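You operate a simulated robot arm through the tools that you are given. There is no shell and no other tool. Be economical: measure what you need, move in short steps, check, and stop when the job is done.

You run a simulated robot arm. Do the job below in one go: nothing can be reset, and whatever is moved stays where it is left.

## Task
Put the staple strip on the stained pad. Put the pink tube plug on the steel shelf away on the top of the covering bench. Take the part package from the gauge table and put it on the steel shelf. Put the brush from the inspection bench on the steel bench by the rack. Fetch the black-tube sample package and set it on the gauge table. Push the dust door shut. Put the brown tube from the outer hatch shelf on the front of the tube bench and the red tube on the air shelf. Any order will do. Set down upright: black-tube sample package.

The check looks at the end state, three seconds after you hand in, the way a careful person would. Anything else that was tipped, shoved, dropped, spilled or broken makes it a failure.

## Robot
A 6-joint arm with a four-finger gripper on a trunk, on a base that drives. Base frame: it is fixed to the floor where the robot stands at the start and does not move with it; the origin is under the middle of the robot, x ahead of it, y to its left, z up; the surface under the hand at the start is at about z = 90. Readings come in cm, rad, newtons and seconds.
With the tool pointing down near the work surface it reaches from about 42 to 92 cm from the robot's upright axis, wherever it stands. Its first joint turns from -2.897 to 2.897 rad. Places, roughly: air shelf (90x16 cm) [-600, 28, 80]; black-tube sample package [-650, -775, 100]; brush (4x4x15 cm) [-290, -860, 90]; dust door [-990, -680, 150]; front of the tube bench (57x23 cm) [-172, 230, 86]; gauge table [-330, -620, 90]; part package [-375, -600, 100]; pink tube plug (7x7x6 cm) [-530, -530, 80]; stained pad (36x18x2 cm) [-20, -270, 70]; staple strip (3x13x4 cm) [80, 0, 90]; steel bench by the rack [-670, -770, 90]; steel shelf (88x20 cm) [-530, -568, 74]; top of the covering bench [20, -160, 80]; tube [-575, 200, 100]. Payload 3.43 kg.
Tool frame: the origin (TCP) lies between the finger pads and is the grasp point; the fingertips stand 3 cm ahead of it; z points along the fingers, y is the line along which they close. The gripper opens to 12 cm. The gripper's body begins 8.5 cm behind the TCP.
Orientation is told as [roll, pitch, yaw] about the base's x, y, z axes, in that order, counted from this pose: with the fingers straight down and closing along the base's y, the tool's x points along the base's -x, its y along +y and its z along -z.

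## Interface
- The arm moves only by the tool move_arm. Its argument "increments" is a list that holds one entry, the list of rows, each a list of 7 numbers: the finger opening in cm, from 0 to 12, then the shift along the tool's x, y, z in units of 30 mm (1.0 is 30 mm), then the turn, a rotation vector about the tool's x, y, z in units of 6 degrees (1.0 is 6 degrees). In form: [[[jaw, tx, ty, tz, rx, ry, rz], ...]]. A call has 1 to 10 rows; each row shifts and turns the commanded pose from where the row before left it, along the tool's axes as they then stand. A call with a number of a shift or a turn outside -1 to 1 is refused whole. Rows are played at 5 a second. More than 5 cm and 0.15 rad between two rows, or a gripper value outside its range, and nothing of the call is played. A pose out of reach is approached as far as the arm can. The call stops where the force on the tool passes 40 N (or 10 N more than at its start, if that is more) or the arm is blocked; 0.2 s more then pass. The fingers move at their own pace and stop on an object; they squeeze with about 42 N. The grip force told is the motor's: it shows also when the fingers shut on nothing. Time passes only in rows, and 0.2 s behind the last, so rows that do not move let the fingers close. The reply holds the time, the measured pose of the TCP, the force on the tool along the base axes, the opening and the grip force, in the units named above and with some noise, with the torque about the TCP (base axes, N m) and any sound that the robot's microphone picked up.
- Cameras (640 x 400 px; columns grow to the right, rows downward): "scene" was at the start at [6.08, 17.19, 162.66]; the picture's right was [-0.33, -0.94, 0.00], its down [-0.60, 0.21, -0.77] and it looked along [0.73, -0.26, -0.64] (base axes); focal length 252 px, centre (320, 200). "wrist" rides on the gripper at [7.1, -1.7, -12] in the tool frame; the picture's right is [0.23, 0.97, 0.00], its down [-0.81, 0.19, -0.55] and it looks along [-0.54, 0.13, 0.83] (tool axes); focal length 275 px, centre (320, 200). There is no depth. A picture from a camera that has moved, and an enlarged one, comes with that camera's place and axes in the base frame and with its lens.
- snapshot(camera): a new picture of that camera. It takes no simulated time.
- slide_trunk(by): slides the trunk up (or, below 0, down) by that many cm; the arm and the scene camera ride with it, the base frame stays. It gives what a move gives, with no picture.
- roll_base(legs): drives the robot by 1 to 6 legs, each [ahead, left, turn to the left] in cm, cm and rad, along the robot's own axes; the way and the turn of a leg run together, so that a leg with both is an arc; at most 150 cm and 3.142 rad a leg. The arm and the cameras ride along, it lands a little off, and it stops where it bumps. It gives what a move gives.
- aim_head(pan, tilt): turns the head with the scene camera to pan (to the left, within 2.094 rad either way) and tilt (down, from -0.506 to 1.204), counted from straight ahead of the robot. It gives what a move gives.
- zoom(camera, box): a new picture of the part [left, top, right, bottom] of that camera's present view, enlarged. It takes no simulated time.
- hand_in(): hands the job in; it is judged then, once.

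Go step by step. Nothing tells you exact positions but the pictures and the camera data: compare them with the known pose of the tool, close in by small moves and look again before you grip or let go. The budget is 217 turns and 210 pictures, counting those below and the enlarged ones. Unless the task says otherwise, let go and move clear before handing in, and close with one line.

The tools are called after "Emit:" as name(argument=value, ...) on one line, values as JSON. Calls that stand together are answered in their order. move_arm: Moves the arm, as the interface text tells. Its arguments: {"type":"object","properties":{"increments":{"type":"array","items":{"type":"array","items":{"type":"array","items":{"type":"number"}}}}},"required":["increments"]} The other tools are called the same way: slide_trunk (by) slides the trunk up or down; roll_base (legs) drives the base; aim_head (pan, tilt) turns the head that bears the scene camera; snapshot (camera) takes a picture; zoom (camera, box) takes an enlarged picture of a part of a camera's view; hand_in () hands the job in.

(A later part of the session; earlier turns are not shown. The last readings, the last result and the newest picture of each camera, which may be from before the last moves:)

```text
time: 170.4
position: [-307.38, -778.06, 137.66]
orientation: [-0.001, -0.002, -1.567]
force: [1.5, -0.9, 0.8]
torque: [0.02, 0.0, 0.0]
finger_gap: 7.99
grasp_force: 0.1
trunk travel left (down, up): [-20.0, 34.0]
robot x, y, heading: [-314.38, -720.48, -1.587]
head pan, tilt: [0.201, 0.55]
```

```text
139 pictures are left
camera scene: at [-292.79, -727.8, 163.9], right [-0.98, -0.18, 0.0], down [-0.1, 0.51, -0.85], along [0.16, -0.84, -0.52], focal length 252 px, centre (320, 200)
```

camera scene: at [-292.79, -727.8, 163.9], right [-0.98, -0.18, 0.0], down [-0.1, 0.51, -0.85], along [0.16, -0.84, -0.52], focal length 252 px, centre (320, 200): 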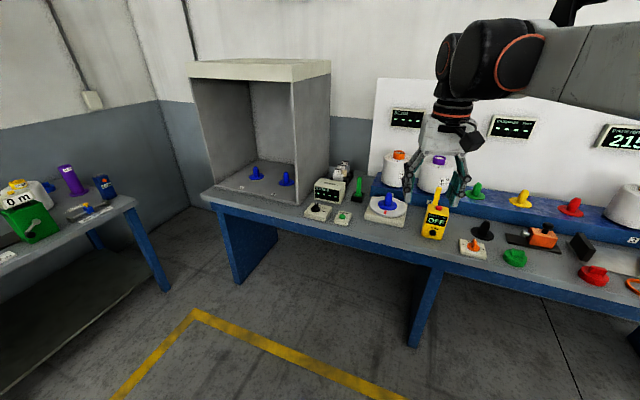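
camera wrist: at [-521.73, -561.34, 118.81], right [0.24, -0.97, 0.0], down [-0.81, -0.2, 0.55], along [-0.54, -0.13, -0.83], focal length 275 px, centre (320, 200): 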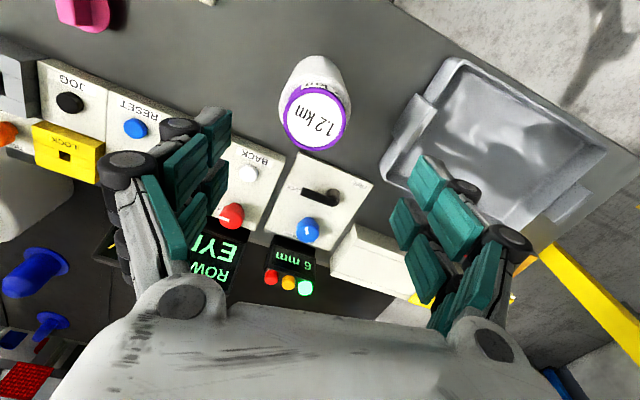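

Emit:
zoom(camera="scene", box=[290, 130, 640, 310])

Emit:
snapshot(camera="wrist")

```text
1.83 times, centred on (465, 220) of scene
camera zoom: at [-292.79, -727.8, 163.9], right [-0.98, -0.18, 0.0], down [-0.1, 0.51, -0.85], along [0.16, -0.84, -0.52], focal length 460 px, centre (55, 163)
```

zoom: 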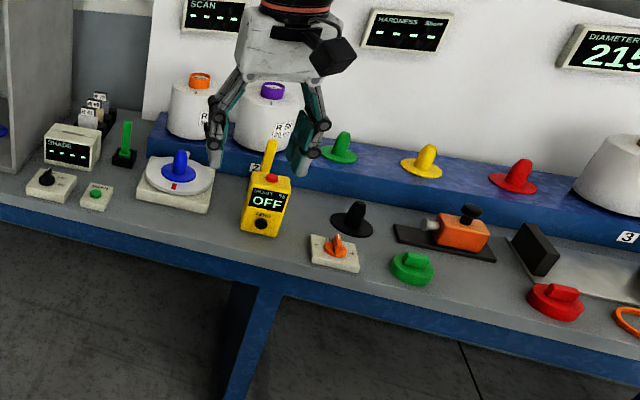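

```text
137 pictures are left
camera wrist: at [-309.23, -770.95, 149.74], right [0.97, 0.23, 0.0], down [0.19, -0.81, 0.55], along [0.13, -0.54, -0.83], focal length 275 px, centre (320, 200)
```

wrist: 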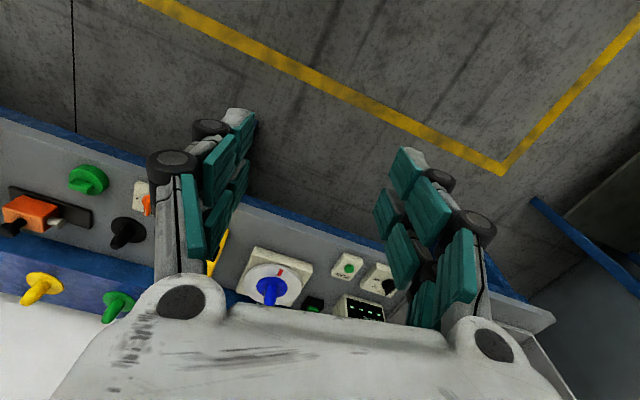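

Emit:
zoom(camera="scene", box=[300, 160, 420, 235])

```text
5.33 times, centred on (360, 198) of scene
camera zoom: at [-292.79, -727.8, 163.9], right [-0.98, -0.18, 0.0], down [-0.1, 0.51, -0.85], along [0.16, -0.84, -0.52], focal length 1343 px, centre (107, 213)
```

zoom: 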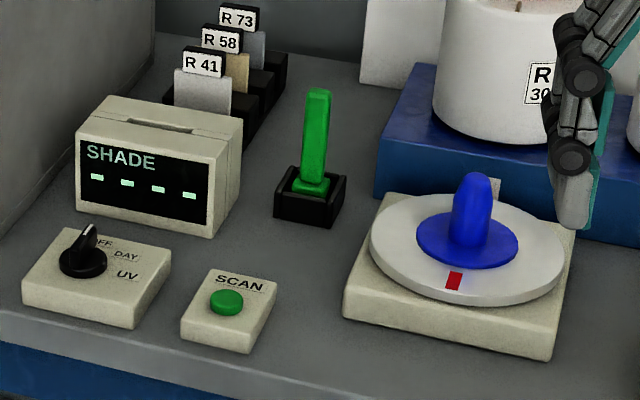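

The brush is the green handle standing in a black holder at about (-291, -856). I drive closer.

Emit:
roll_base(legs=[[46, 12, 0.016]])

Emit:
aim_head(pan=0.2, tilt=0.75)

Emit:
snapshot(camera="scene")

Emit:
snapshot(camera="wrist")

```text
time: 173.3
position: [-294.85, -824.37, 137.54]
orientation: [0.0, -0.002, -1.555]
force: [0.1, -0.1, -1.7]
torque: [0.01, -0.03, -0.02]
finger_gap: 8.01
grasp_force: 0.0
trunk travel left (down, up): [-20.0, 34.0]
robot x, y, heading: [-303.0, -766.61, -1.568]
head pan, tilt: [0.201, 0.55]
```

```text
time: 174.0
position: [-294.88, -824.05, 137.73]
orientation: [0.0, -0.002, -1.552]
force: [0.1, 0.0, 0.2]
torque: [0.02, -0.04, 0.0]
finger_gap: 8.02
grasp_force: 0.1
trunk travel left (down, up): [-20.0, 34.0]
robot x, y, heading: [-302.95, -766.52, -1.574]
head pan, tilt: [0.201, 0.75]
```

```text
135 pictures are left
camera scene: at [-281.2, -772.85, 162.17], right [-0.98, -0.2, 0.0], down [-0.14, 0.67, -0.73], along [0.15, -0.72, -0.68], focal length 252 px, centre (320, 200)
```

scene: 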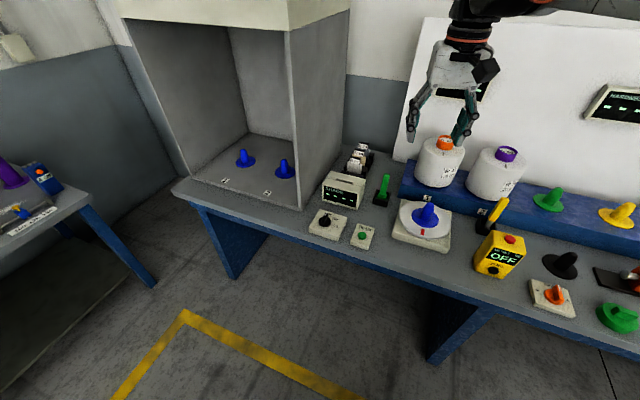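

```text
134 pictures are left
camera wrist: at [-296.82, -816.93, 149.73], right [0.97, 0.25, 0.0], down [0.21, -0.81, 0.55], along [0.14, -0.54, -0.83], focal length 275 px, centre (320, 200)
```

wrist: 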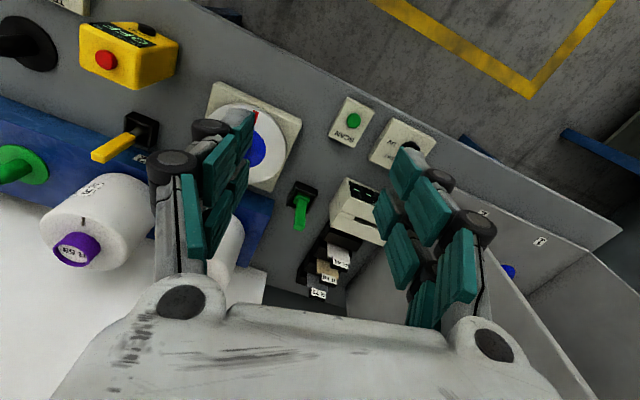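

Emit:
zoom(camera="scene", box=[340, 140, 440, 240])

Emit:
zoom(camera="wrist", box=[260, 150, 360, 250])

Emit:
zoom(camera="wrist", box=[80, 90, 180, 190])

```text
4.00 times, centred on (390, 190) of scene
camera zoom: at [-281.2, -772.85, 162.17], right [-0.98, -0.2, 0.0], down [-0.14, 0.67, -0.73], along [0.15, -0.72, -0.68], focal length 1007 px, centre (40, 240)
```

zoom: 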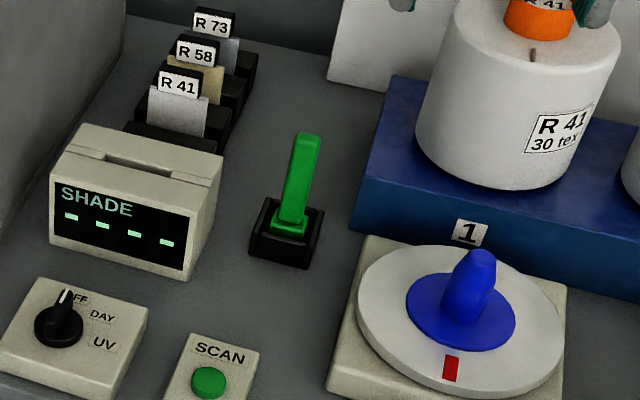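

```text
4.00 times, centred on (310, 200) of wrist
camera zoom: at [-296.82, -816.93, 149.73], right [0.97, 0.25, 0.0], down [0.21, -0.81, 0.55], along [0.14, -0.54, -0.83], focal length 1101 px, centre (360, 200)
```

zoom: 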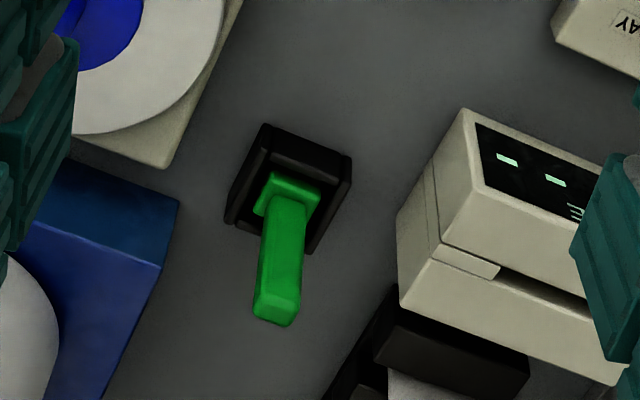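

```text
4.00 times, centred on (130, 140) of wrist
camera zoom: at [-296.82, -816.93, 149.73], right [0.97, 0.25, 0.0], down [0.21, -0.81, 0.55], along [0.14, -0.54, -0.83], focal length 1101 px, centre (1080, 440)
```

zoom: 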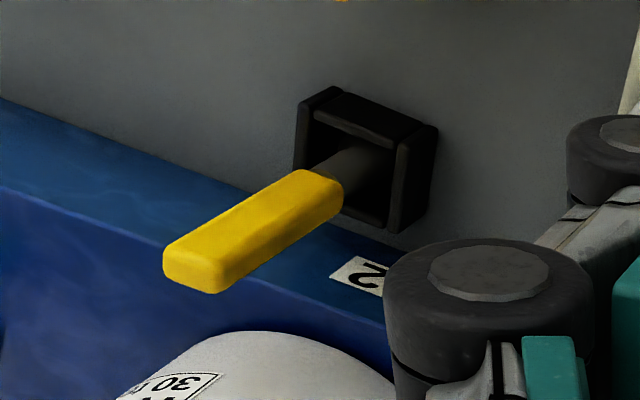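

Brush handle is vertical at (-291, -858), z 90–100. I roll 9 cm closer, then move above it.

Emit:
roll_base(legs=[[9, 0, 0]])

Emit:
move_arm(increments=[[[6, -0.8, 0.13, -0.2, 0, 0, 0], [6, -0.8, 0.13, 0, 0, 0, 0], [6, -0.8, 0.13, 0, 0, 0, 0], [6, -0.8, 0.13, 0, 0, 0, 0], [6, -0.8, 0.13, 0, 0, 0, 0], [6, -0.8, 0.13, 0, 0, 0, 0], [6, -0.8, 0.13, 0, 0, 0, 0], [6, -0.8, 0.13, 0, 0, 0, 0], [6, -0.8, 0.13, 0, 0, 0, 0]]])

Emit:
snapshot(camera="wrist")

Emit:
snapshot(camera="scene")

```text
time: 175.1
position: [-294.96, -833.29, 137.53]
orientation: [-0.001, 0.0, -1.555]
force: [-0.7, -0.4, 0.1]
torque: [0.02, -0.02, -0.03]
finger_gap: 8.0
grasp_force: 0.1
trunk travel left (down, up): [-20.0, 34.0]
robot x, y, heading: [-302.86, -775.57, -1.573]
head pan, tilt: [0.201, 0.75]
```

```text
time: 177.1
position: [-291.1, -854.72, 138.2]
orientation: [-0.002, -0.003, -1.554]
force: [-0.1, 0.0, -0.8]
torque: [0.03, -0.01, 0.01]
finger_gap: 5.99
grasp_force: 0.1
trunk travel left (down, up): [-20.0, 34.0]
robot x, y, heading: [-302.75, -775.54, -1.575]
head pan, tilt: [0.201, 0.75]
```

```text
130 pictures are left
camera wrist: at [-293.0, -847.64, 150.25], right [0.97, 0.25, 0.0], down [0.21, -0.81, 0.55], along [0.13, -0.54, -0.83], focal length 275 px, centre (320, 200)
```

wrist: 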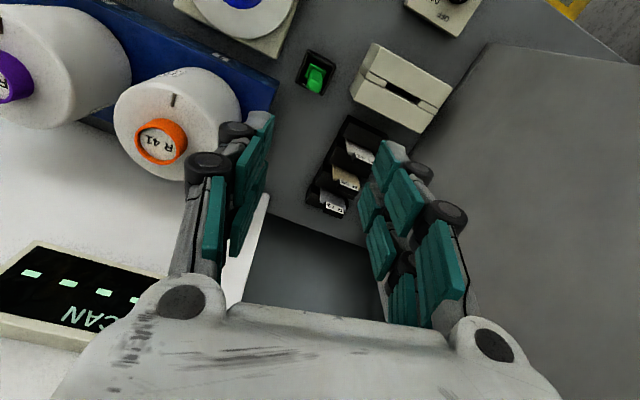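

```text
129 pictures are left
camera scene: at [-281.2, -782.04, 162.15], right [-0.98, -0.2, 0.0], down [-0.13, 0.67, -0.73], along [0.14, -0.72, -0.68], focal length 252 px, centre (320, 200)
```

scene: 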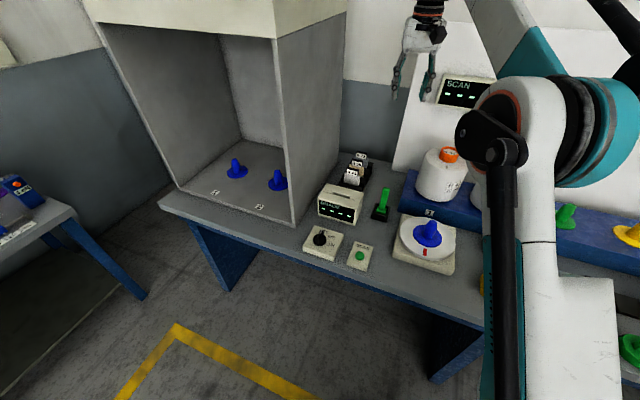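

Emit:
move_arm(increments=[[[6, -0.45, -0.1, 0.5, 0, 0, 0], [6, -0.45, -0.1, 1, 0, 0, 0], [6, 0, 0, 1, 0, 0, 0], [6, 0, 0, 1, 0, 0, 0], [6, 0, 0, 1, 0, 0, 0], [6, 0, 0, 1, 0, 0, 0], [6, 0, 0, 1, 0, 0, 0], [6, 0, 0, 1, 0, 0, 0], [6, 0, 0, 1, 0, 0, 0], [6, 0, 0, 1, 0, 0, 0]]])

Emit:
snapshot(camera="wrist")

Emit:
zoom(camera="scene", box=[320, 100, 480, 220])

```text
time: 179.3
position: [-291.76, -857.61, 109.65]
orientation: [-0.003, -0.003, -1.556]
force: [0.9, 0.7, 0.7]
torque: [-0.01, -0.01, -0.02]
finger_gap: 5.99
grasp_force: 0.0
trunk travel left (down, up): [-20.0, 34.0]
robot x, y, heading: [-303.12, -776.0, -1.57]
head pan, tilt: [0.201, 0.75]
```

```text
128 pictures are left
camera wrist: at [-293.74, -850.34, 121.61], right [0.97, 0.25, 0.0], down [0.21, -0.81, 0.55], along [0.13, -0.54, -0.83], focal length 275 px, centre (320, 200)
```

wrist: 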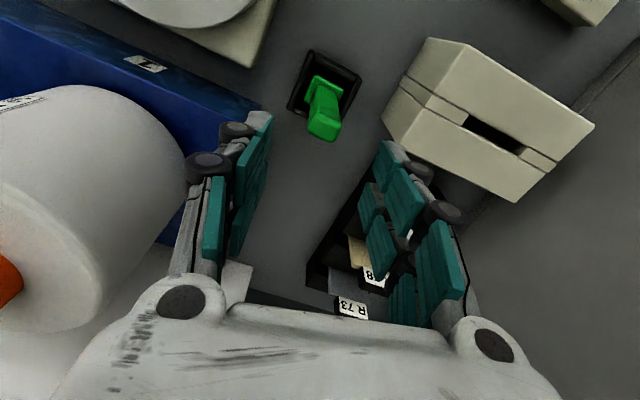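

```text
3.33 times, centred on (400, 160) of scene
camera zoom: at [-281.21, -781.97, 162.16], right [-0.98, -0.2, 0.0], down [-0.13, 0.67, -0.73], along [0.14, -0.72, -0.68], focal length 839 px, centre (53, 333)
```

zoom: 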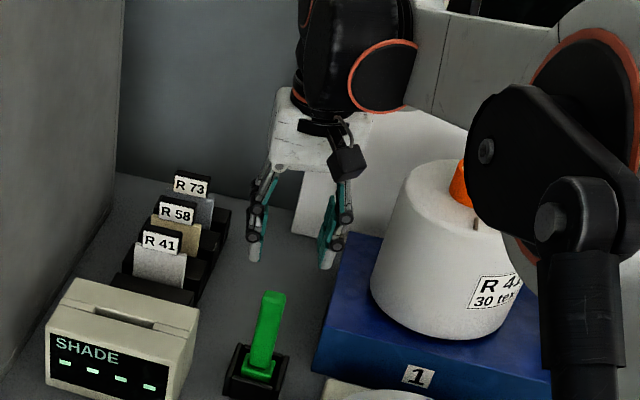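

Emit:
move_arm(increments=[[[4.5, 0, 0, 0.7, 0, 0, 0], [4.5, 0, 0, 0.8, 0, 0, 0], [4.5, 0, 0, 0.8, 0, 0, 0], [4.5, 0, 0, 0.8, 0, 0, 0], [4.5, 0, 0, 0.8, 0, 0, 0], [4.5, 0, 0, 0.6, 0, 0, 0]]])

Emit:
snapshot(camera="wrist")

Emit:
zoom(camera="scene", box=[320, 100, 480, 220])

```text
time: 180.7
position: [-291.85, -857.33, 96.29]
orientation: [-0.001, -0.002, -1.554]
force: [0.1, 0.3, -0.2]
torque: [0.01, 0.0, 0.0]
finger_gap: 4.51
grasp_force: 0.1
trunk travel left (down, up): [-20.0, 34.0]
robot x, y, heading: [-302.81, -775.68, -1.576]
head pan, tilt: [0.201, 0.75]
```

```text
126 pictures are left
camera wrist: at [-293.75, -850.14, 108.32], right [0.97, 0.25, 0.0], down [0.2, -0.81, 0.55], along [0.13, -0.54, -0.83], focal length 275 px, centre (320, 200)
```

wrist: 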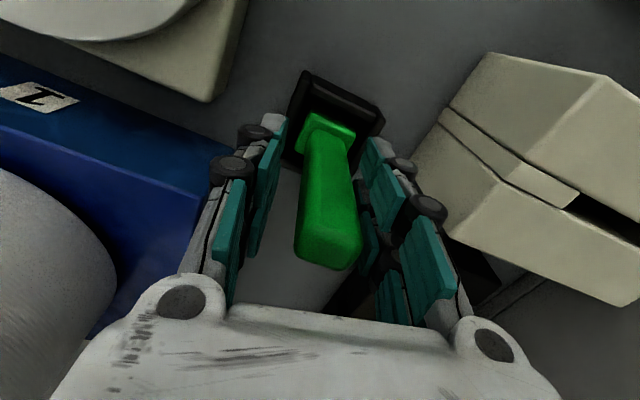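

```text
3.33 times, centred on (400, 160) of scene
camera zoom: at [-281.21, -781.96, 162.16], right [-0.98, -0.2, 0.0], down [-0.13, 0.67, -0.73], along [0.14, -0.72, -0.68], focal length 839 px, centre (53, 333)
```

zoom: 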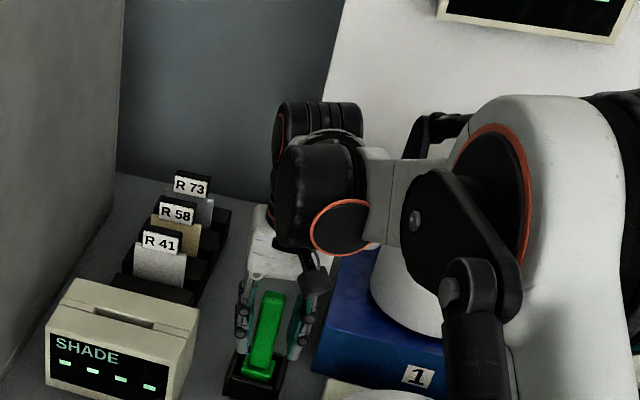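

Emit:
move_arm(increments=[[[4.5, 0, 0, 0.1, 0, 0, 0], [0, 0, 0, 0, 0, 0, 0], [0, 0, 0, 0, 0, 0, 0], [0, 0, 0, 0, 0, 0, 0], [0, 0, 0, 0, 0, 0, 0], [0, 0, 0, -0.1, 0, 0, 0], [0, 0, 0, -0.2, 0, 0, 0], [0, 0, 0, -0.3, 0, 0, 0], [0, 0, 0, -0.4, 0, 0, 0], [0, 0, 0, -0.4, 0, 0, 0]]])

Emit:
zoom(camera="scene", box=[320, 100, 480, 220])

```text
time: 182.9
position: [-291.67, -857.46, 100.24]
orientation: [-0.002, -0.001, -1.556]
force: [0.8, 0.7, 0.0]
torque: [0.0, 0.03, 0.01]
finger_gap: 2.52
grasp_force: 42.3
trunk travel left (down, up): [-20.0, 34.0]
robot x, y, heading: [-303.17, -775.83, -1.576]
head pan, tilt: [0.201, 0.75]
```

```text
3.33 times, centred on (400, 160) of scene
camera zoom: at [-281.22, -781.94, 162.16], right [-0.98, -0.2, 0.0], down [-0.13, 0.67, -0.73], along [0.14, -0.72, -0.68], focal length 839 px, centre (53, 333)
```

zoom: 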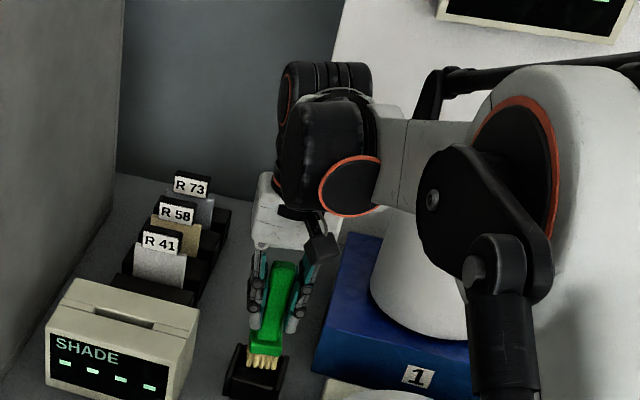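

Bristles appear, so it is indeed the brush coming out of its holder. I keep lifting gently.

Emit:
move_arm(increments=[[[0, 0, 0, -0.4, 0, 0, 0], [0, 0, 0, -0.5, 0, 0, 0], [0, 0, 0, -0.5, 0, 0, 0], [0, 0, 0, -0.5, 0, 0, 0], [0, 0, 0, -0.5, 0, 0, 0], [0, 0, 0, -0.6, 0, 0, 0], [0, 0, 0, -0.7, 0, 0, 0], [0, 0, 0, -0.7, 0, 0, 0], [0, 0, 0, -0.7, 0, 0, 0], [0, 0, 0, -0.7, 0, 0, 0]]])

Emit:
move_arm(increments=[[[0, 0, 0, -0.7, 0, 0, 0], [0, 0, 0, -0.7, 0, 0, 0], [0, 0, 0, -0.7, 0, 0, 0], [0, 0, 0, -0.7, 0, 0, 0], [0, 0.5, 0, -0.7, 0, 0, 0], [0, 0.7, 0, -0.5, 0, 0, 0], [0, 0.8, 0, 0, 0, 0, 0], [0, 0.8, 0, 0, 0, 0, 0], [0, 0.8, 0, 0, 0, 0, 0], [0, 0.8, 0, 0, 0, 0, 0]]])

Emit:
move_arm(increments=[[[0, 0.8, 0, 0, 0, 0, 0], [0, 0.8, 0, 0, 0, 0, 0], [0, 0.7, 0, 0, 0, 0, 0]]])

Emit:
snapshot(camera="wrist")

Emit:
snapshot(camera="scene")

```text
time: 185.1
position: [-291.68, -857.52, 117.65]
orientation: [-0.001, -0.002, -1.554]
force: [-0.6, -0.4, -1.1]
torque: [-0.02, 0.0, 0.0]
finger_gap: 2.52
grasp_force: 41.9
trunk travel left (down, up): [-20.0, 34.0]
robot x, y, heading: [-303.08, -776.11, -1.571]
head pan, tilt: [0.201, 0.75]
```

```text
time: 187.3
position: [-291.99, -844.2, 129.54]
orientation: [-0.003, -0.001, -1.555]
force: [0.8, 1.1, -1.5]
torque: [0.01, 0.01, 0.0]
finger_gap: 2.53
grasp_force: 42.3
trunk travel left (down, up): [-20.0, 34.0]
robot x, y, heading: [-302.68, -775.49, -1.571]
head pan, tilt: [0.201, 0.75]
```

```text
time: 188.1
position: [-292.2, -837.25, 129.57]
orientation: [0.0, -0.002, -1.555]
force: [0.0, -0.2, -0.6]
torque: [0.0, -0.04, 0.0]
finger_gap: 2.5
grasp_force: 42.3
trunk travel left (down, up): [-20.0, 34.0]
robot x, y, heading: [-302.72, -775.59, -1.574]
head pan, tilt: [0.201, 0.75]
```

```text
123 pictures are left
camera wrist: at [-294.05, -830.11, 141.61], right [0.97, 0.25, 0.0], down [0.2, -0.81, 0.55], along [0.13, -0.54, -0.83], focal length 275 px, centre (320, 200)
```

wrist: 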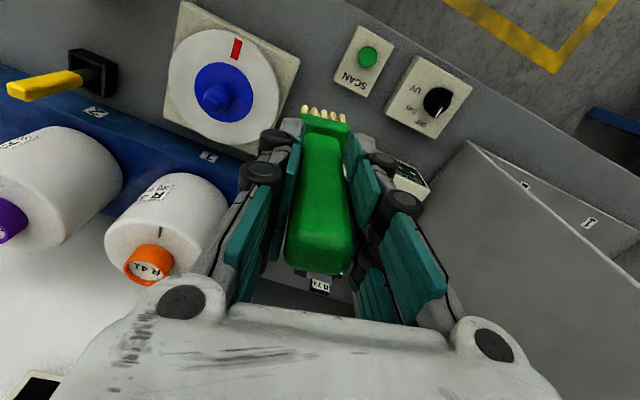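

```text
122 pictures are left
camera scene: at [-281.22, -781.91, 162.17], right [-0.98, -0.2, 0.0], down [-0.13, 0.67, -0.73], along [0.14, -0.72, -0.68], focal length 252 px, centre (320, 200)
```

scene: 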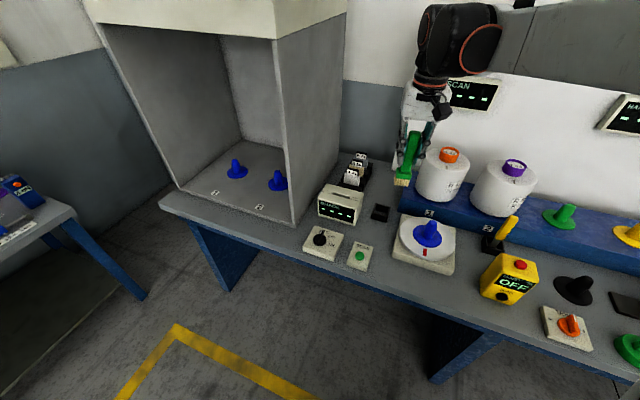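

Brush is in hand. I back out and strafe along the bench toward the rack bench.

Emit:
roll_base(legs=[[-50, 0, 0], [0, -140, 0], [0, -80, 0], [0, 0, -0.9]])

Emit:
aim_head(pan=0.2, tilt=0.4)

Emit:
snapshot(camera="scene")

```text
time: 203.8
position: [-563.61, -772.06, 129.52]
orientation: [0.0, -0.002, -2.445]
force: [0.4, -0.3, -0.7]
torque: [0.04, 0.01, -0.01]
finger_gap: 2.52
grasp_force: 42.2
trunk travel left (down, up): [-20.0, 34.0]
robot x, y, heading: [-522.29, -724.97, -2.457]
head pan, tilt: [0.201, 0.75]
```

```text
time: 204.6
position: [-563.59, -772.13, 129.57]
orientation: [-0.002, 0.001, -2.443]
force: [0.6, 0.2, -0.6]
torque: [-0.04, 0.02, -0.01]
finger_gap: 2.52
grasp_force: 42.2
trunk travel left (down, up): [-20.0, 34.0]
robot x, y, heading: [-522.37, -724.83, -2.469]
head pan, tilt: [0.201, 0.4]
```

```text
121 pictures are left
camera scene: at [-514.27, -746.42, 165.26], right [-0.77, 0.64, 0.0], down [0.25, 0.3, -0.92], along [-0.59, -0.71, -0.39], focal length 252 px, centre (320, 200)
```

scene: 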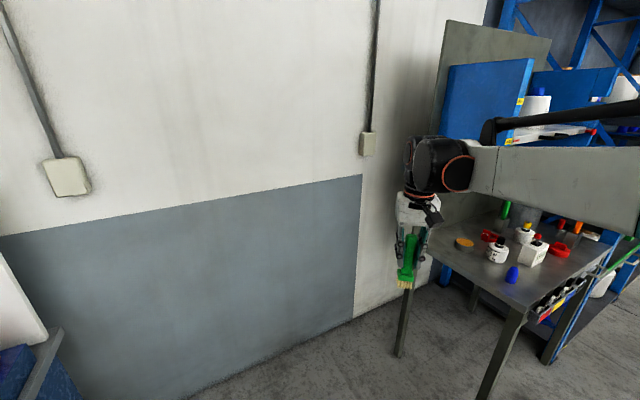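

The rack bench's near end is at x≈-625, y -753…-800. I turn to face -x and move in front of that end.

Emit:
roll_base(legs=[[0, 0, -0.67], [10, 52, 0]])

Emit:
aim_head(pan=0.1, tilt=0.55)

Emit:
snapshot(camera="scene")

Emit:
snapshot(camera="wrist")

```text
time: 209.5
position: [-593.01, -788.77, 129.58]
orientation: [-0.002, -0.003, -3.105]
force: [0.0, 0.2, -1.1]
torque: [0.01, -0.01, 0.0]
finger_gap: 2.49
grasp_force: 41.9
trunk travel left (down, up): [-20.0, 34.0]
robot x, y, heading: [-531.49, -776.62, -3.119]
head pan, tilt: [0.201, 0.4]
```

```text
time: 210.2
position: [-593.02, -788.87, 129.57]
orientation: [0.0, -0.001, -3.105]
force: [0.2, -0.3, -0.7]
torque: [-0.01, 0.01, -0.05]
finger_gap: 2.56
grasp_force: 41.7
trunk travel left (down, up): [-20.0, 34.0]
robot x, y, heading: [-531.73, -776.99, -3.121]
head pan, tilt: [0.099, 0.55]
```

```text
120 pictures are left
camera scene: at [-538.24, -797.8, 163.9], right [-0.12, 0.99, 0.0], down [0.52, 0.06, -0.85], along [-0.85, -0.1, -0.52], focal length 252 px, centre (320, 200)
```

scene: 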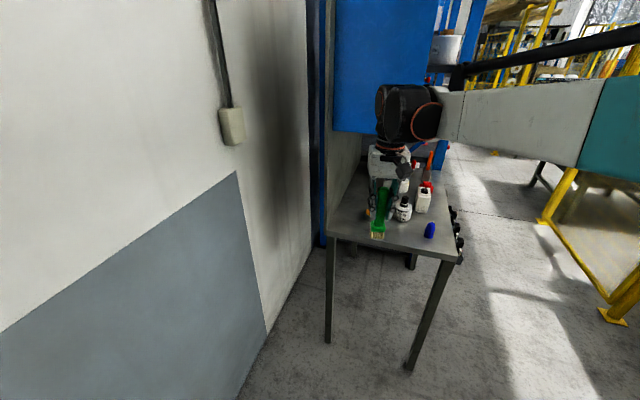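

```text
119 pictures are left
camera wrist: at [-586.07, -786.84, 141.6], right [0.27, -0.96, 0.0], down [-0.8, -0.22, 0.55], along [-0.53, -0.15, -0.83], focal length 275 px, centre (320, 200)
```

wrist: 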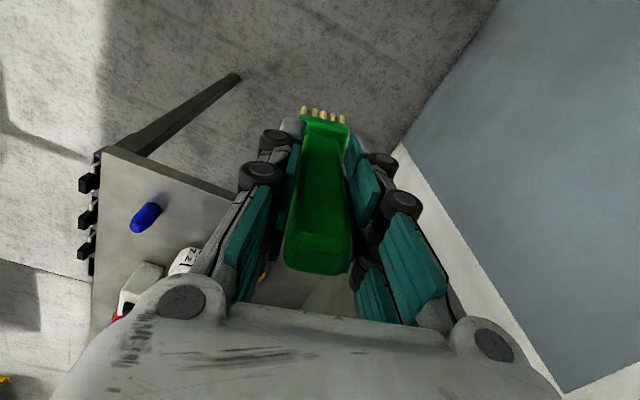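

Emit:
zoom(camera="scene", box=[300, 0, 500, 280])

```text
1.43 times, centred on (400, 140) of scene
camera zoom: at [-538.24, -797.8, 163.9], right [-0.12, 0.99, 0.0], down [0.52, 0.06, -0.85], along [-0.85, -0.1, -0.52], focal length 360 px, centre (206, 286)
```

zoom: 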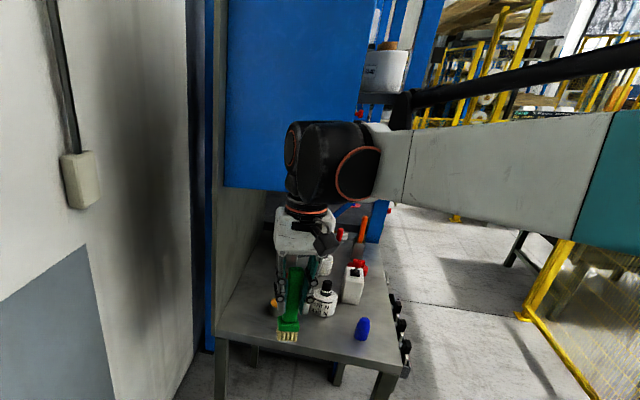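

The panel above is at about x≈-650, z>132, so I place the brush on the near end strip at (-634, -785). The small white package with the black tube near (-651, -771) fits the sample package. I drive 32 cm ahead.

Emit:
roll_base(legs=[[30, -6, -0.02]])

Emit:
aim_head(pan=0.1, tilt=0.8)

Emit:
snapshot(camera="scene")

Emit:
snapshot(camera="wrist")

```text
time: 212.2
position: [-623.64, -782.29, 129.48]
orientation: [-0.002, -0.001, -3.118]
force: [-0.4, -0.9, -1.4]
torque: [0.0, -0.04, 0.03]
finger_gap: 2.5
grasp_force: 42.0
trunk travel left (down, up): [-20.0, 34.0]
robot x, y, heading: [-562.09, -770.91, -3.137]
head pan, tilt: [0.099, 0.55]
```

```text
time: 213.0
position: [-623.57, -782.44, 129.61]
orientation: [-0.001, -0.001, -3.118]
force: [-0.1, 0.3, -0.1]
torque: [0.0, -0.01, -0.02]
finger_gap: 2.54
grasp_force: 42.4
trunk travel left (down, up): [-20.0, 34.0]
robot x, y, heading: [-562.22, -771.37, -3.138]
head pan, tilt: [0.099, 0.799]
```

```text
117 pictures are left
camera scene: at [-568.04, -792.01, 161.77], right [-0.1, 0.99, 0.0], down [0.71, 0.07, -0.7], along [-0.69, -0.07, -0.72], focal length 252 px, centre (320, 200)
```

scene: 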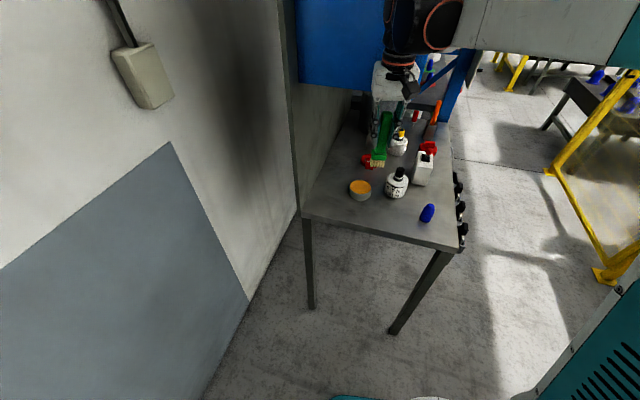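

```text
116 pictures are left
camera wrist: at [-616.62, -780.48, 141.6], right [0.25, -0.97, 0.0], down [-0.81, -0.21, 0.55], along [-0.54, -0.14, -0.83], focal length 275 px, centre (320, 200)
```

wrist: 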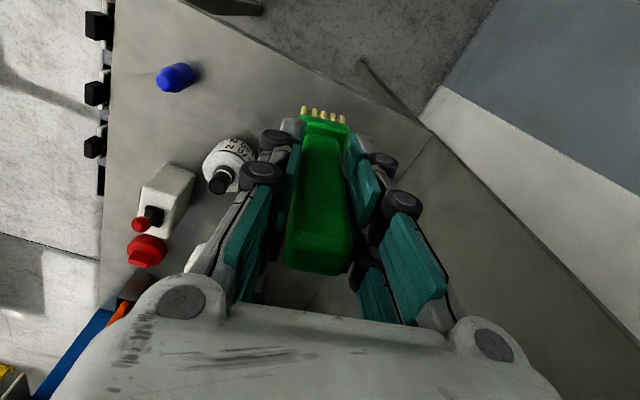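

Emit:
zoom(camera="scene", box=[290, 80, 480, 250])

Emit:
zoom(camera="wrist", box=[100, 40, 300, 180])

```text
2.35 times, centred on (385, 165) of scene
camera zoom: at [-568.04, -792.01, 161.77], right [-0.1, 0.99, 0.0], down [0.71, 0.07, -0.7], along [-0.69, -0.07, -0.72], focal length 592 px, centre (167, 282)
```

zoom: 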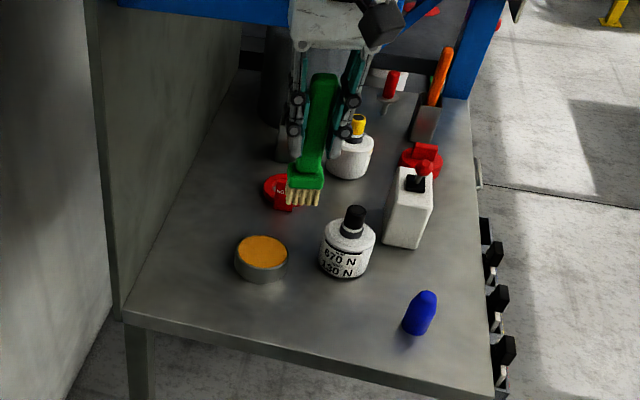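

```text
2.86 times, centred on (200, 110) of wrist
camera zoom: at [-616.62, -780.48, 141.6], right [0.25, -0.97, 0.0], down [-0.81, -0.21, 0.55], along [-0.54, -0.14, -0.83], focal length 786 px, centre (663, 457)
```

zoom: 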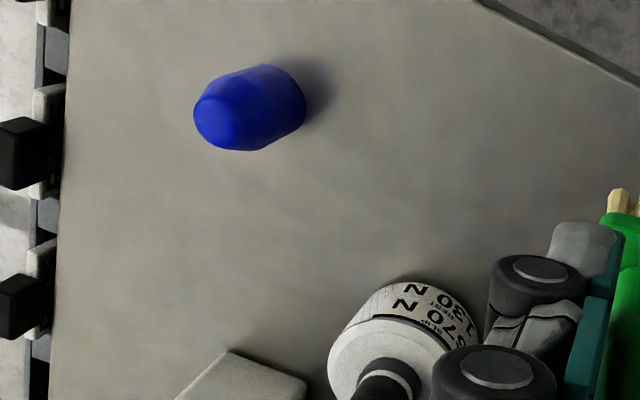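

Emit:
zoom(camera="scene", box=[350, 90, 430, 180])

Emit:
zoom(camera="scene", box=[375, 150, 435, 210])

```text
4.44 times, centred on (390, 135) of scene
camera zoom: at [-568.04, -792.01, 161.77], right [-0.1, 0.99, 0.0], down [0.71, 0.07, -0.7], along [-0.69, -0.07, -0.72], focal length 1119 px, centre (9, 489)
```

zoom: 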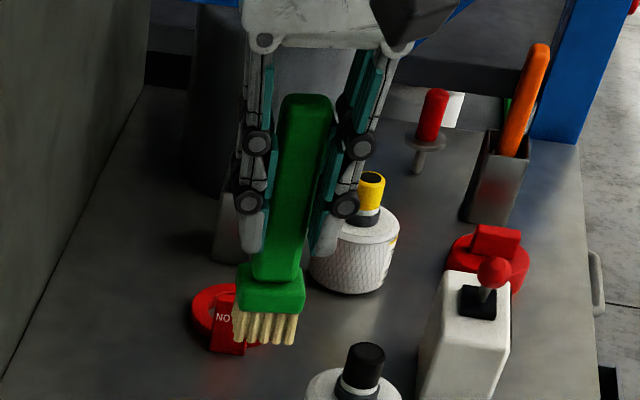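

```text
6.67 times, centred on (405, 180) of scene
camera zoom: at [-568.04, -792.01, 161.77], right [-0.1, 0.99, 0.0], down [0.71, 0.07, -0.7], along [-0.69, -0.07, -0.72], focal length 1678 px, centre (-247, 333)
```

zoom: 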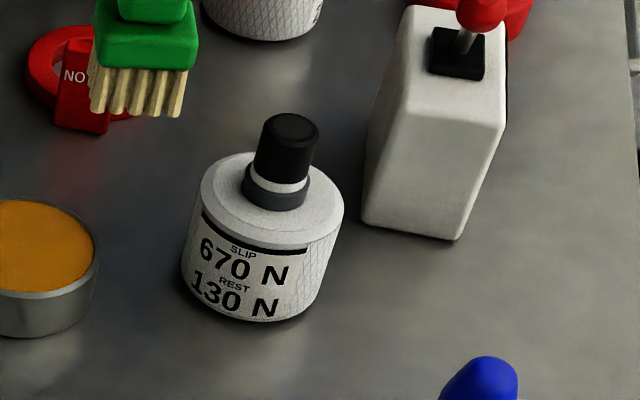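

The label-bearing white package with the black tube is the sample package, at (-646, -769). I place the brush first, at a free spot near (-635, -791).

Emit:
move_arm(increments=[[[0, -0.65, 0.46, 0, 0, 0, 0], [0, -0.65, 0.46, 0, 0, 0, 0], [0, -0.65, 0.46, 0, 0, 0, 0], [0, -0.65, 0.46, 0, 0, 0, 0], [0, -0.65, 0.46, 0, 0, 0, 0], [0, -0.62, 0.46, 0, 0, 0, 0], [0, 0, 0, 0.8, 0, 0, 0], [0, 0, 0, 0.8, 0, 0, 0], [0, 0, 0, 0.8, 0, 0, 0], [0, 0, 0, 0.8, 0, 0, 0]]])

Emit:
move_arm(increments=[[[0, 0, 0, 0.8, 0, 0, 0], [0, 0, 0, 0.8, 0, 0, 0], [0, 0, 0, 0.8, 0, 0, 0], [0, 0, 0, 0.8, 0, 0, 0]]])

Emit:
zoom(camera="scene", box=[290, 80, 480, 250])

Emit:
snapshot(camera="wrist")

```text
time: 213.5
position: [-624.99, -783.61, 129.61]
orientation: [-0.003, 0.006, -3.123]
force: [6.1, -1.1, -2.2]
torque: [0.07, 0.58, -0.04]
finger_gap: 2.51
grasp_force: 41.9
trunk travel left (down, up): [-20.0, 34.0]
robot x, y, heading: [-562.07, -771.13, -3.136]
head pan, tilt: [0.099, 0.799]
stopped in row 2: the force on the tool passed its limit at 63 N (the readings are from after the stop); the commanded pose is now the measured one
```

```text
time: 214.5
position: [-624.83, -783.46, 119.96]
orientation: [-0.005, 0.006, -3.124]
force: [0.2, 0.2, -0.1]
torque: [-0.02, 0.02, 0.01]
finger_gap: 2.54
grasp_force: 42.4
trunk travel left (down, up): [-20.0, 34.0]
robot x, y, heading: [-562.14, -771.12, -3.136]
head pan, tilt: [0.099, 0.799]
```

```text
2.35 times, centred on (385, 165) of scene
camera zoom: at [-568.06, -792.02, 161.76], right [-0.1, 0.99, 0.0], down [0.71, 0.07, -0.7], along [-0.69, -0.07, -0.72], focal length 592 px, centre (167, 282)
```

zoom: 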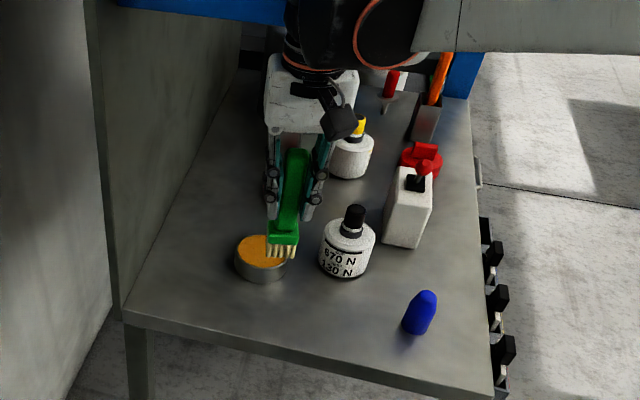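

```text
110 pictures are left
camera wrist: at [-618.05, -781.62, 132.07], right [0.25, -0.97, 0.0], down [-0.81, -0.21, 0.55], along [-0.53, -0.13, -0.84], focal length 275 px, centre (320, 200)
```

wrist: 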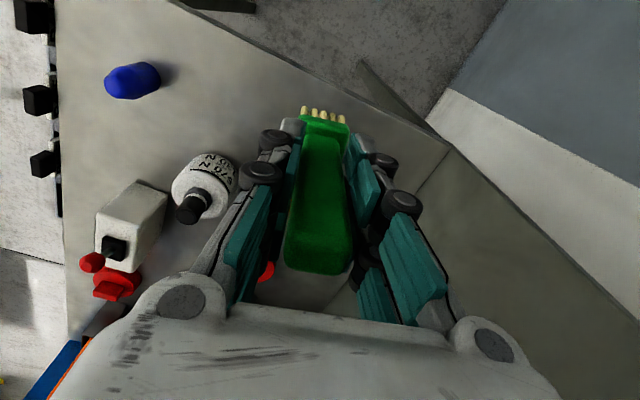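

The wrist met the blue panel above the bench (now free again). From two views its lower edge is z≈136 at x≈-634, so I go lower first and then slide in beneath it.

Emit:
move_arm(increments=[[[0, 0.1, 0.6, 0.6, 0, 0, 0], [0, 0, 0.6, 0.8, 0, 0, 0], [0, 0, 0.6, 0.8, 0, 0, 0], [0, 0, 0.4, 0.8, 0, 0, 0], [0, 0, 0, 0.8, 0, 0, 0], [0, 0, 0, 0.8, 0, 0, 0], [0, 0, 0, 0.6, 0, 0, 0]]])

Emit:
snapshot(camera="scene")

Emit:
snapshot(camera="wrist")

```text
time: 216.1
position: [-624.46, -790.07, 104.21]
orientation: [-0.004, 0.005, -3.121]
force: [-0.2, -0.5, -1.1]
torque: [-0.05, -0.02, 0.02]
finger_gap: 2.54
grasp_force: 42.0
trunk travel left (down, up): [-20.0, 34.0]
robot x, y, heading: [-562.08, -771.51, -3.139]
head pan, tilt: [0.099, 0.799]
```

```text
109 pictures are left
camera scene: at [-568.08, -792.03, 161.76], right [-0.1, 0.99, 0.0], down [0.71, 0.07, -0.7], along [-0.69, -0.07, -0.72], focal length 252 px, centre (320, 200)
```

scene: 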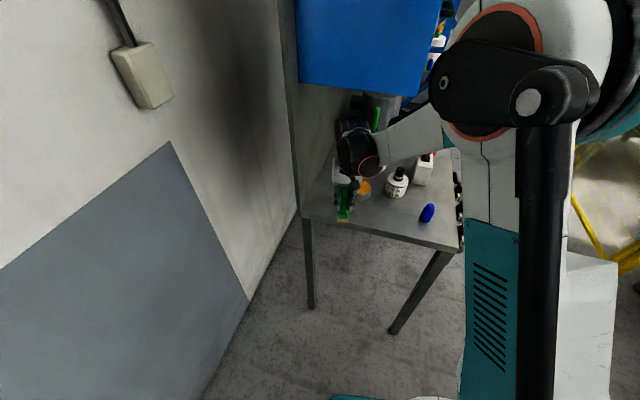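

```text
108 pictures are left
camera wrist: at [-617.53, -788.23, 116.32], right [0.25, -0.97, 0.0], down [-0.81, -0.21, 0.55], along [-0.53, -0.13, -0.84], focal length 275 px, centre (320, 200)
```

wrist: 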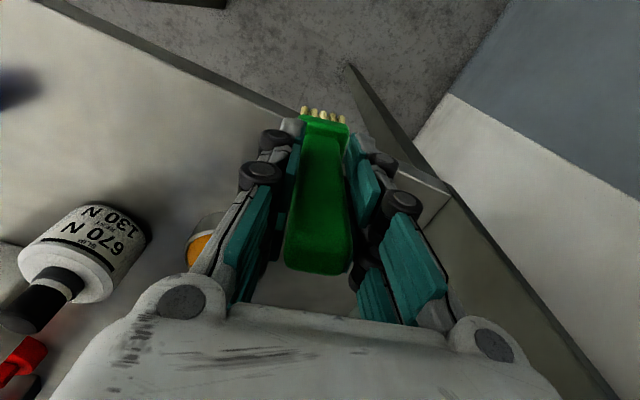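

Emit:
move_arm(increments=[[[0, -0.5, 0, 0, 0, 0, 0], [0, -0.6, 0, 0, 0, 0, 0], [0, -0.6, 0, 0, 0, 0, 0], [0, -0.6, 0, 0, 0, 0, 0], [0, -0.6, 0, 0, 0, 0, 0], [0, -0.6, 0, 0, 0, 0, 0]]])

Emit:
zoom(camera="scene", box=[290, 80, 480, 250])

Emit:
snapshot(camera="wrist")

```text
time: 217.5
position: [-635.06, -790.39, 104.2]
orientation: [-0.004, 0.005, -3.122]
force: [1.1, -0.8, -1.1]
torque: [-0.01, 0.01, 0.01]
finger_gap: 2.54
grasp_force: 42.2
trunk travel left (down, up): [-20.0, 34.0]
robot x, y, heading: [-562.46, -770.91, -3.138]
head pan, tilt: [0.099, 0.799]
```

```text
2.35 times, centred on (385, 165) of scene
camera zoom: at [-568.09, -792.02, 161.76], right [-0.1, 0.99, 0.0], down [0.71, 0.07, -0.7], along [-0.69, -0.07, -0.72], focal length 592 px, centre (167, 282)
```

zoom: 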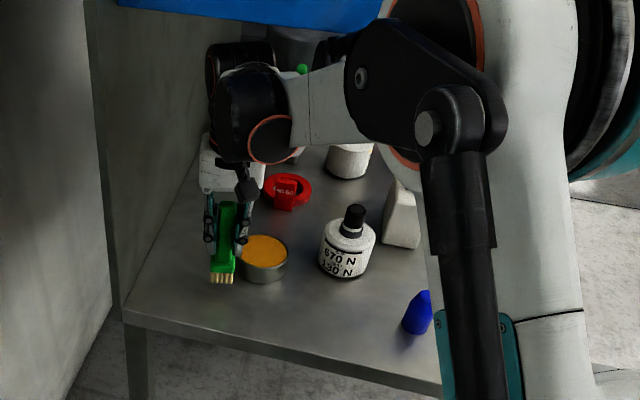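

```text
106 pictures are left
camera wrist: at [-628.26, -788.47, 116.22], right [0.25, -0.97, 0.0], down [-0.81, -0.21, 0.55], along [-0.53, -0.14, -0.84], focal length 275 px, centre (320, 200)
```

wrist: 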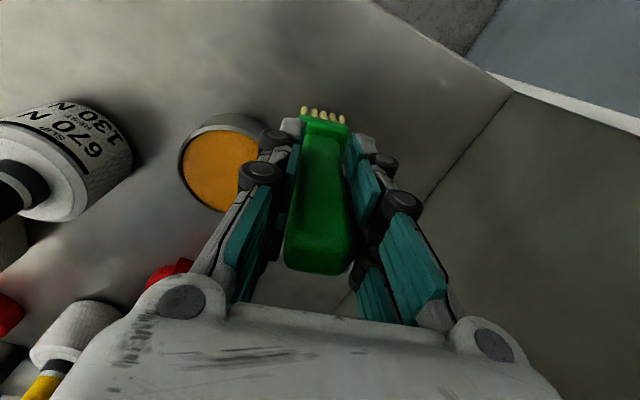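

Emit:
move_arm(increments=[[[0, 0.5, 0.3, 0, 0, 0, 0], [0, 0, 0, 0.4, 0, 0, 0], [0, 0, 0, 0.3, 0, 0, 0], [0, 0, 0, 0.2, 0, 0, 0], [0, 0, 0, 0.1, 0, 0, 0], [0, 0, 0, 0.1, 0, 0, 0], [0, 0, 0, 0.1, 0, 0, 0]]])

Emit:
zoom(camera="scene", box=[320, 140, 420, 240])

```text
time: 218.6
position: [-633.28, -791.12, 101.94]
orientation: [-0.002, 0.001, -3.123]
force: [2.4, 0.1, 25.6]
torque: [0.06, -0.41, 0.0]
finger_gap: 2.54
grasp_force: 41.9
trunk travel left (down, up): [-20.0, 34.0]
robot x, y, heading: [-562.1, -771.2, -3.135]
head pan, tilt: [0.099, 0.799]
stopped in row 5: the force on the tool passed its limit at 42 N (the readings are from after the stop); the commanded pose is now the measured one
```

```text
4.00 times, centred on (370, 190) of scene
camera zoom: at [-567.74, -791.94, 161.8], right [-0.1, 0.99, 0.0], down [0.71, 0.07, -0.7], along [-0.69, -0.07, -0.72], focal length 1007 px, centre (120, 240)
```

zoom: 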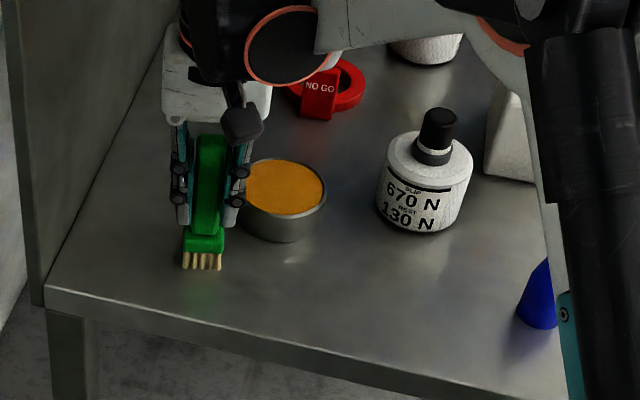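

Brush stands on the bench. I open, rise only slightly and slide the hand back out horizontally so the wrist stays under the panel edge.

Emit:
move_arm(increments=[[[0, 0, 0, -0.08, 0, 0, 0], [3.5, 0, 0, 0, 0, 0, 0], [5, 0, 0, 0, 0, 0, 0], [6.5, 0, 0, 0, 0, 0, 0], [6.5, 0, 0, -0.4, 0, 0, 0]]])

Emit:
snapshot(camera="wrist")

Emit:
zoom(camera="scene", box=[320, 140, 420, 240])

```text
time: 219.8
position: [-633.67, -791.05, 103.1]
orientation: [-0.003, 0.003, -3.122]
force: [0.2, 0.9, 0.3]
torque: [-0.01, -0.02, 0.0]
finger_gap: 6.53
grasp_force: 0.0
trunk travel left (down, up): [-20.0, 34.0]
robot x, y, heading: [-562.07, -771.71, -3.137]
head pan, tilt: [0.099, 0.799]
```

```text
104 pictures are left
camera wrist: at [-626.75, -789.19, 115.11], right [0.25, -0.97, 0.0], down [-0.81, -0.21, 0.55], along [-0.53, -0.14, -0.84], focal length 275 px, centre (320, 200)
```

wrist: 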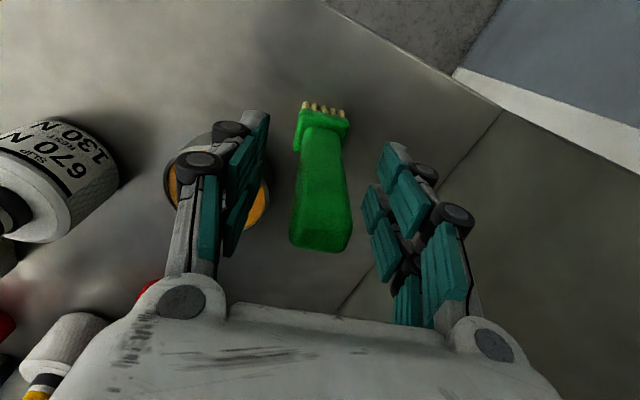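

```text
4.00 times, centred on (370, 190) of scene
camera zoom: at [-568.04, -792.01, 161.76], right [-0.1, 0.99, 0.0], down [0.71, 0.07, -0.7], along [-0.69, -0.07, -0.72], focal length 1007 px, centre (120, 240)
```

zoom: 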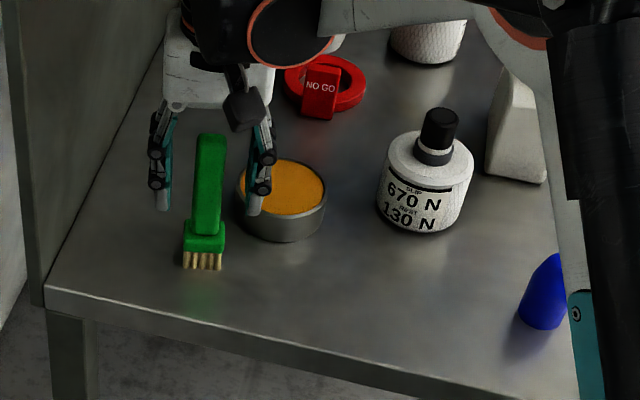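

Emit:
move_arm(increments=[[[6.5, 0.3, 0, 0, 0, 0, 0], [6.5, 0.6, 0, 0, 0, 0, 0], [6.5, 0.8, 0, 0, 0, 0, 0], [6.5, 0.8, 0, 0, 0, 0, 0], [6.5, 0.8, 0, 0, 0, 0, 0], [6.5, 0.8, 0, 0, 0, 0, 0]]])

Emit:
zoom(camera="scene", box=[290, 80, 480, 250])

```text
time: 221.2
position: [-621.23, -790.84, 102.95]
orientation: [-0.001, 0.003, -3.122]
force: [-0.6, 0.6, -0.2]
torque: [-0.02, 0.02, 0.02]
finger_gap: 6.51
grasp_force: 0.1
trunk travel left (down, up): [-20.0, 34.0]
robot x, y, heading: [-562.0, -770.97, -3.137]
head pan, tilt: [0.099, 0.799]
```

```text
2.35 times, centred on (385, 165) of scene
camera zoom: at [-568.01, -792.01, 161.77], right [-0.1, 0.99, 0.0], down [0.71, 0.07, -0.7], along [-0.69, -0.07, -0.72], focal length 592 px, centre (167, 282)
```

zoom: 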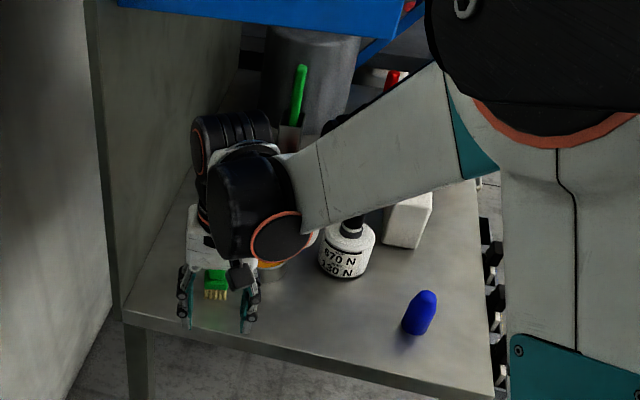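

Now the black-tube package: tube top ≈(-641, -770.5, 104.4). I shift sideways outside the panel first and check alignment.

Emit:
move_arm(increments=[[[6.5, 0, -0.6, -0.28, 0, 0, 0], [6.5, 0, -0.9, 0, 0, 0, 0], [6.5, 0, -0.9, 0, 0, 0, 0], [6.5, 0, -0.9, 0, 0, 0, 0], [6.5, 0, -0.9, 0, 0, 0, 0], [6.5, 0, -0.9, 0, 0, 0, 0], [6.5, 0, -0.9, 0, 0, 0, 0], [6.5, 0, -0.7, 0, 0, 0, 0]]])

Emit:
snapshot(camera="wrist")

Emit:
zoom(camera="scene", box=[290, 80, 480, 250])

```text
time: 223.0
position: [-621.98, -770.83, 103.89]
orientation: [-0.003, 0.004, -3.122]
force: [-0.3, -0.2, 1.1]
torque: [-0.03, 0.0, -0.01]
finger_gap: 6.5
grasp_force: 0.1
trunk travel left (down, up): [-20.0, 34.0]
robot x, y, heading: [-562.02, -771.14, -3.135]
head pan, tilt: [0.099, 0.799]
```

```text
101 pictures are left
camera wrist: at [-615.06, -768.97, 116.08], right [0.25, -0.97, 0.0], down [-0.81, -0.21, 0.55], along [-0.53, -0.14, -0.84], focal length 275 px, centre (320, 200)
```

wrist: 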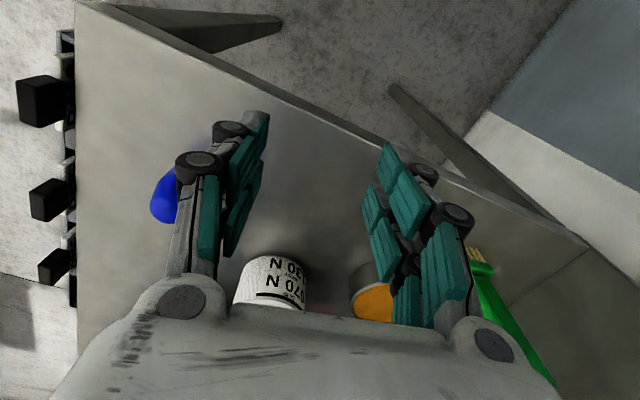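

```text
2.35 times, centred on (385, 165) of scene
camera zoom: at [-568.05, -791.98, 161.77], right [-0.1, 0.99, 0.0], down [0.71, 0.07, -0.7], along [-0.69, -0.07, -0.72], focal length 592 px, centre (167, 282)
```

zoom: 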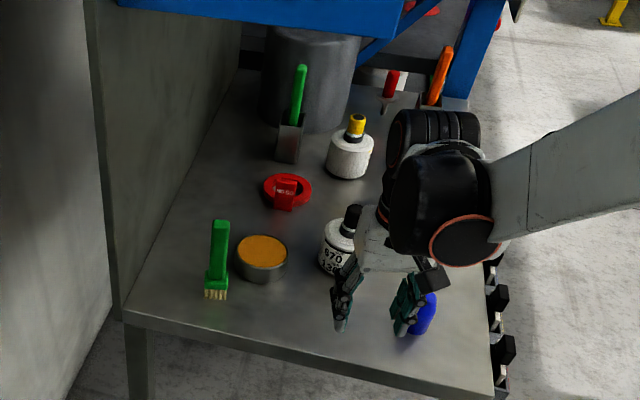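

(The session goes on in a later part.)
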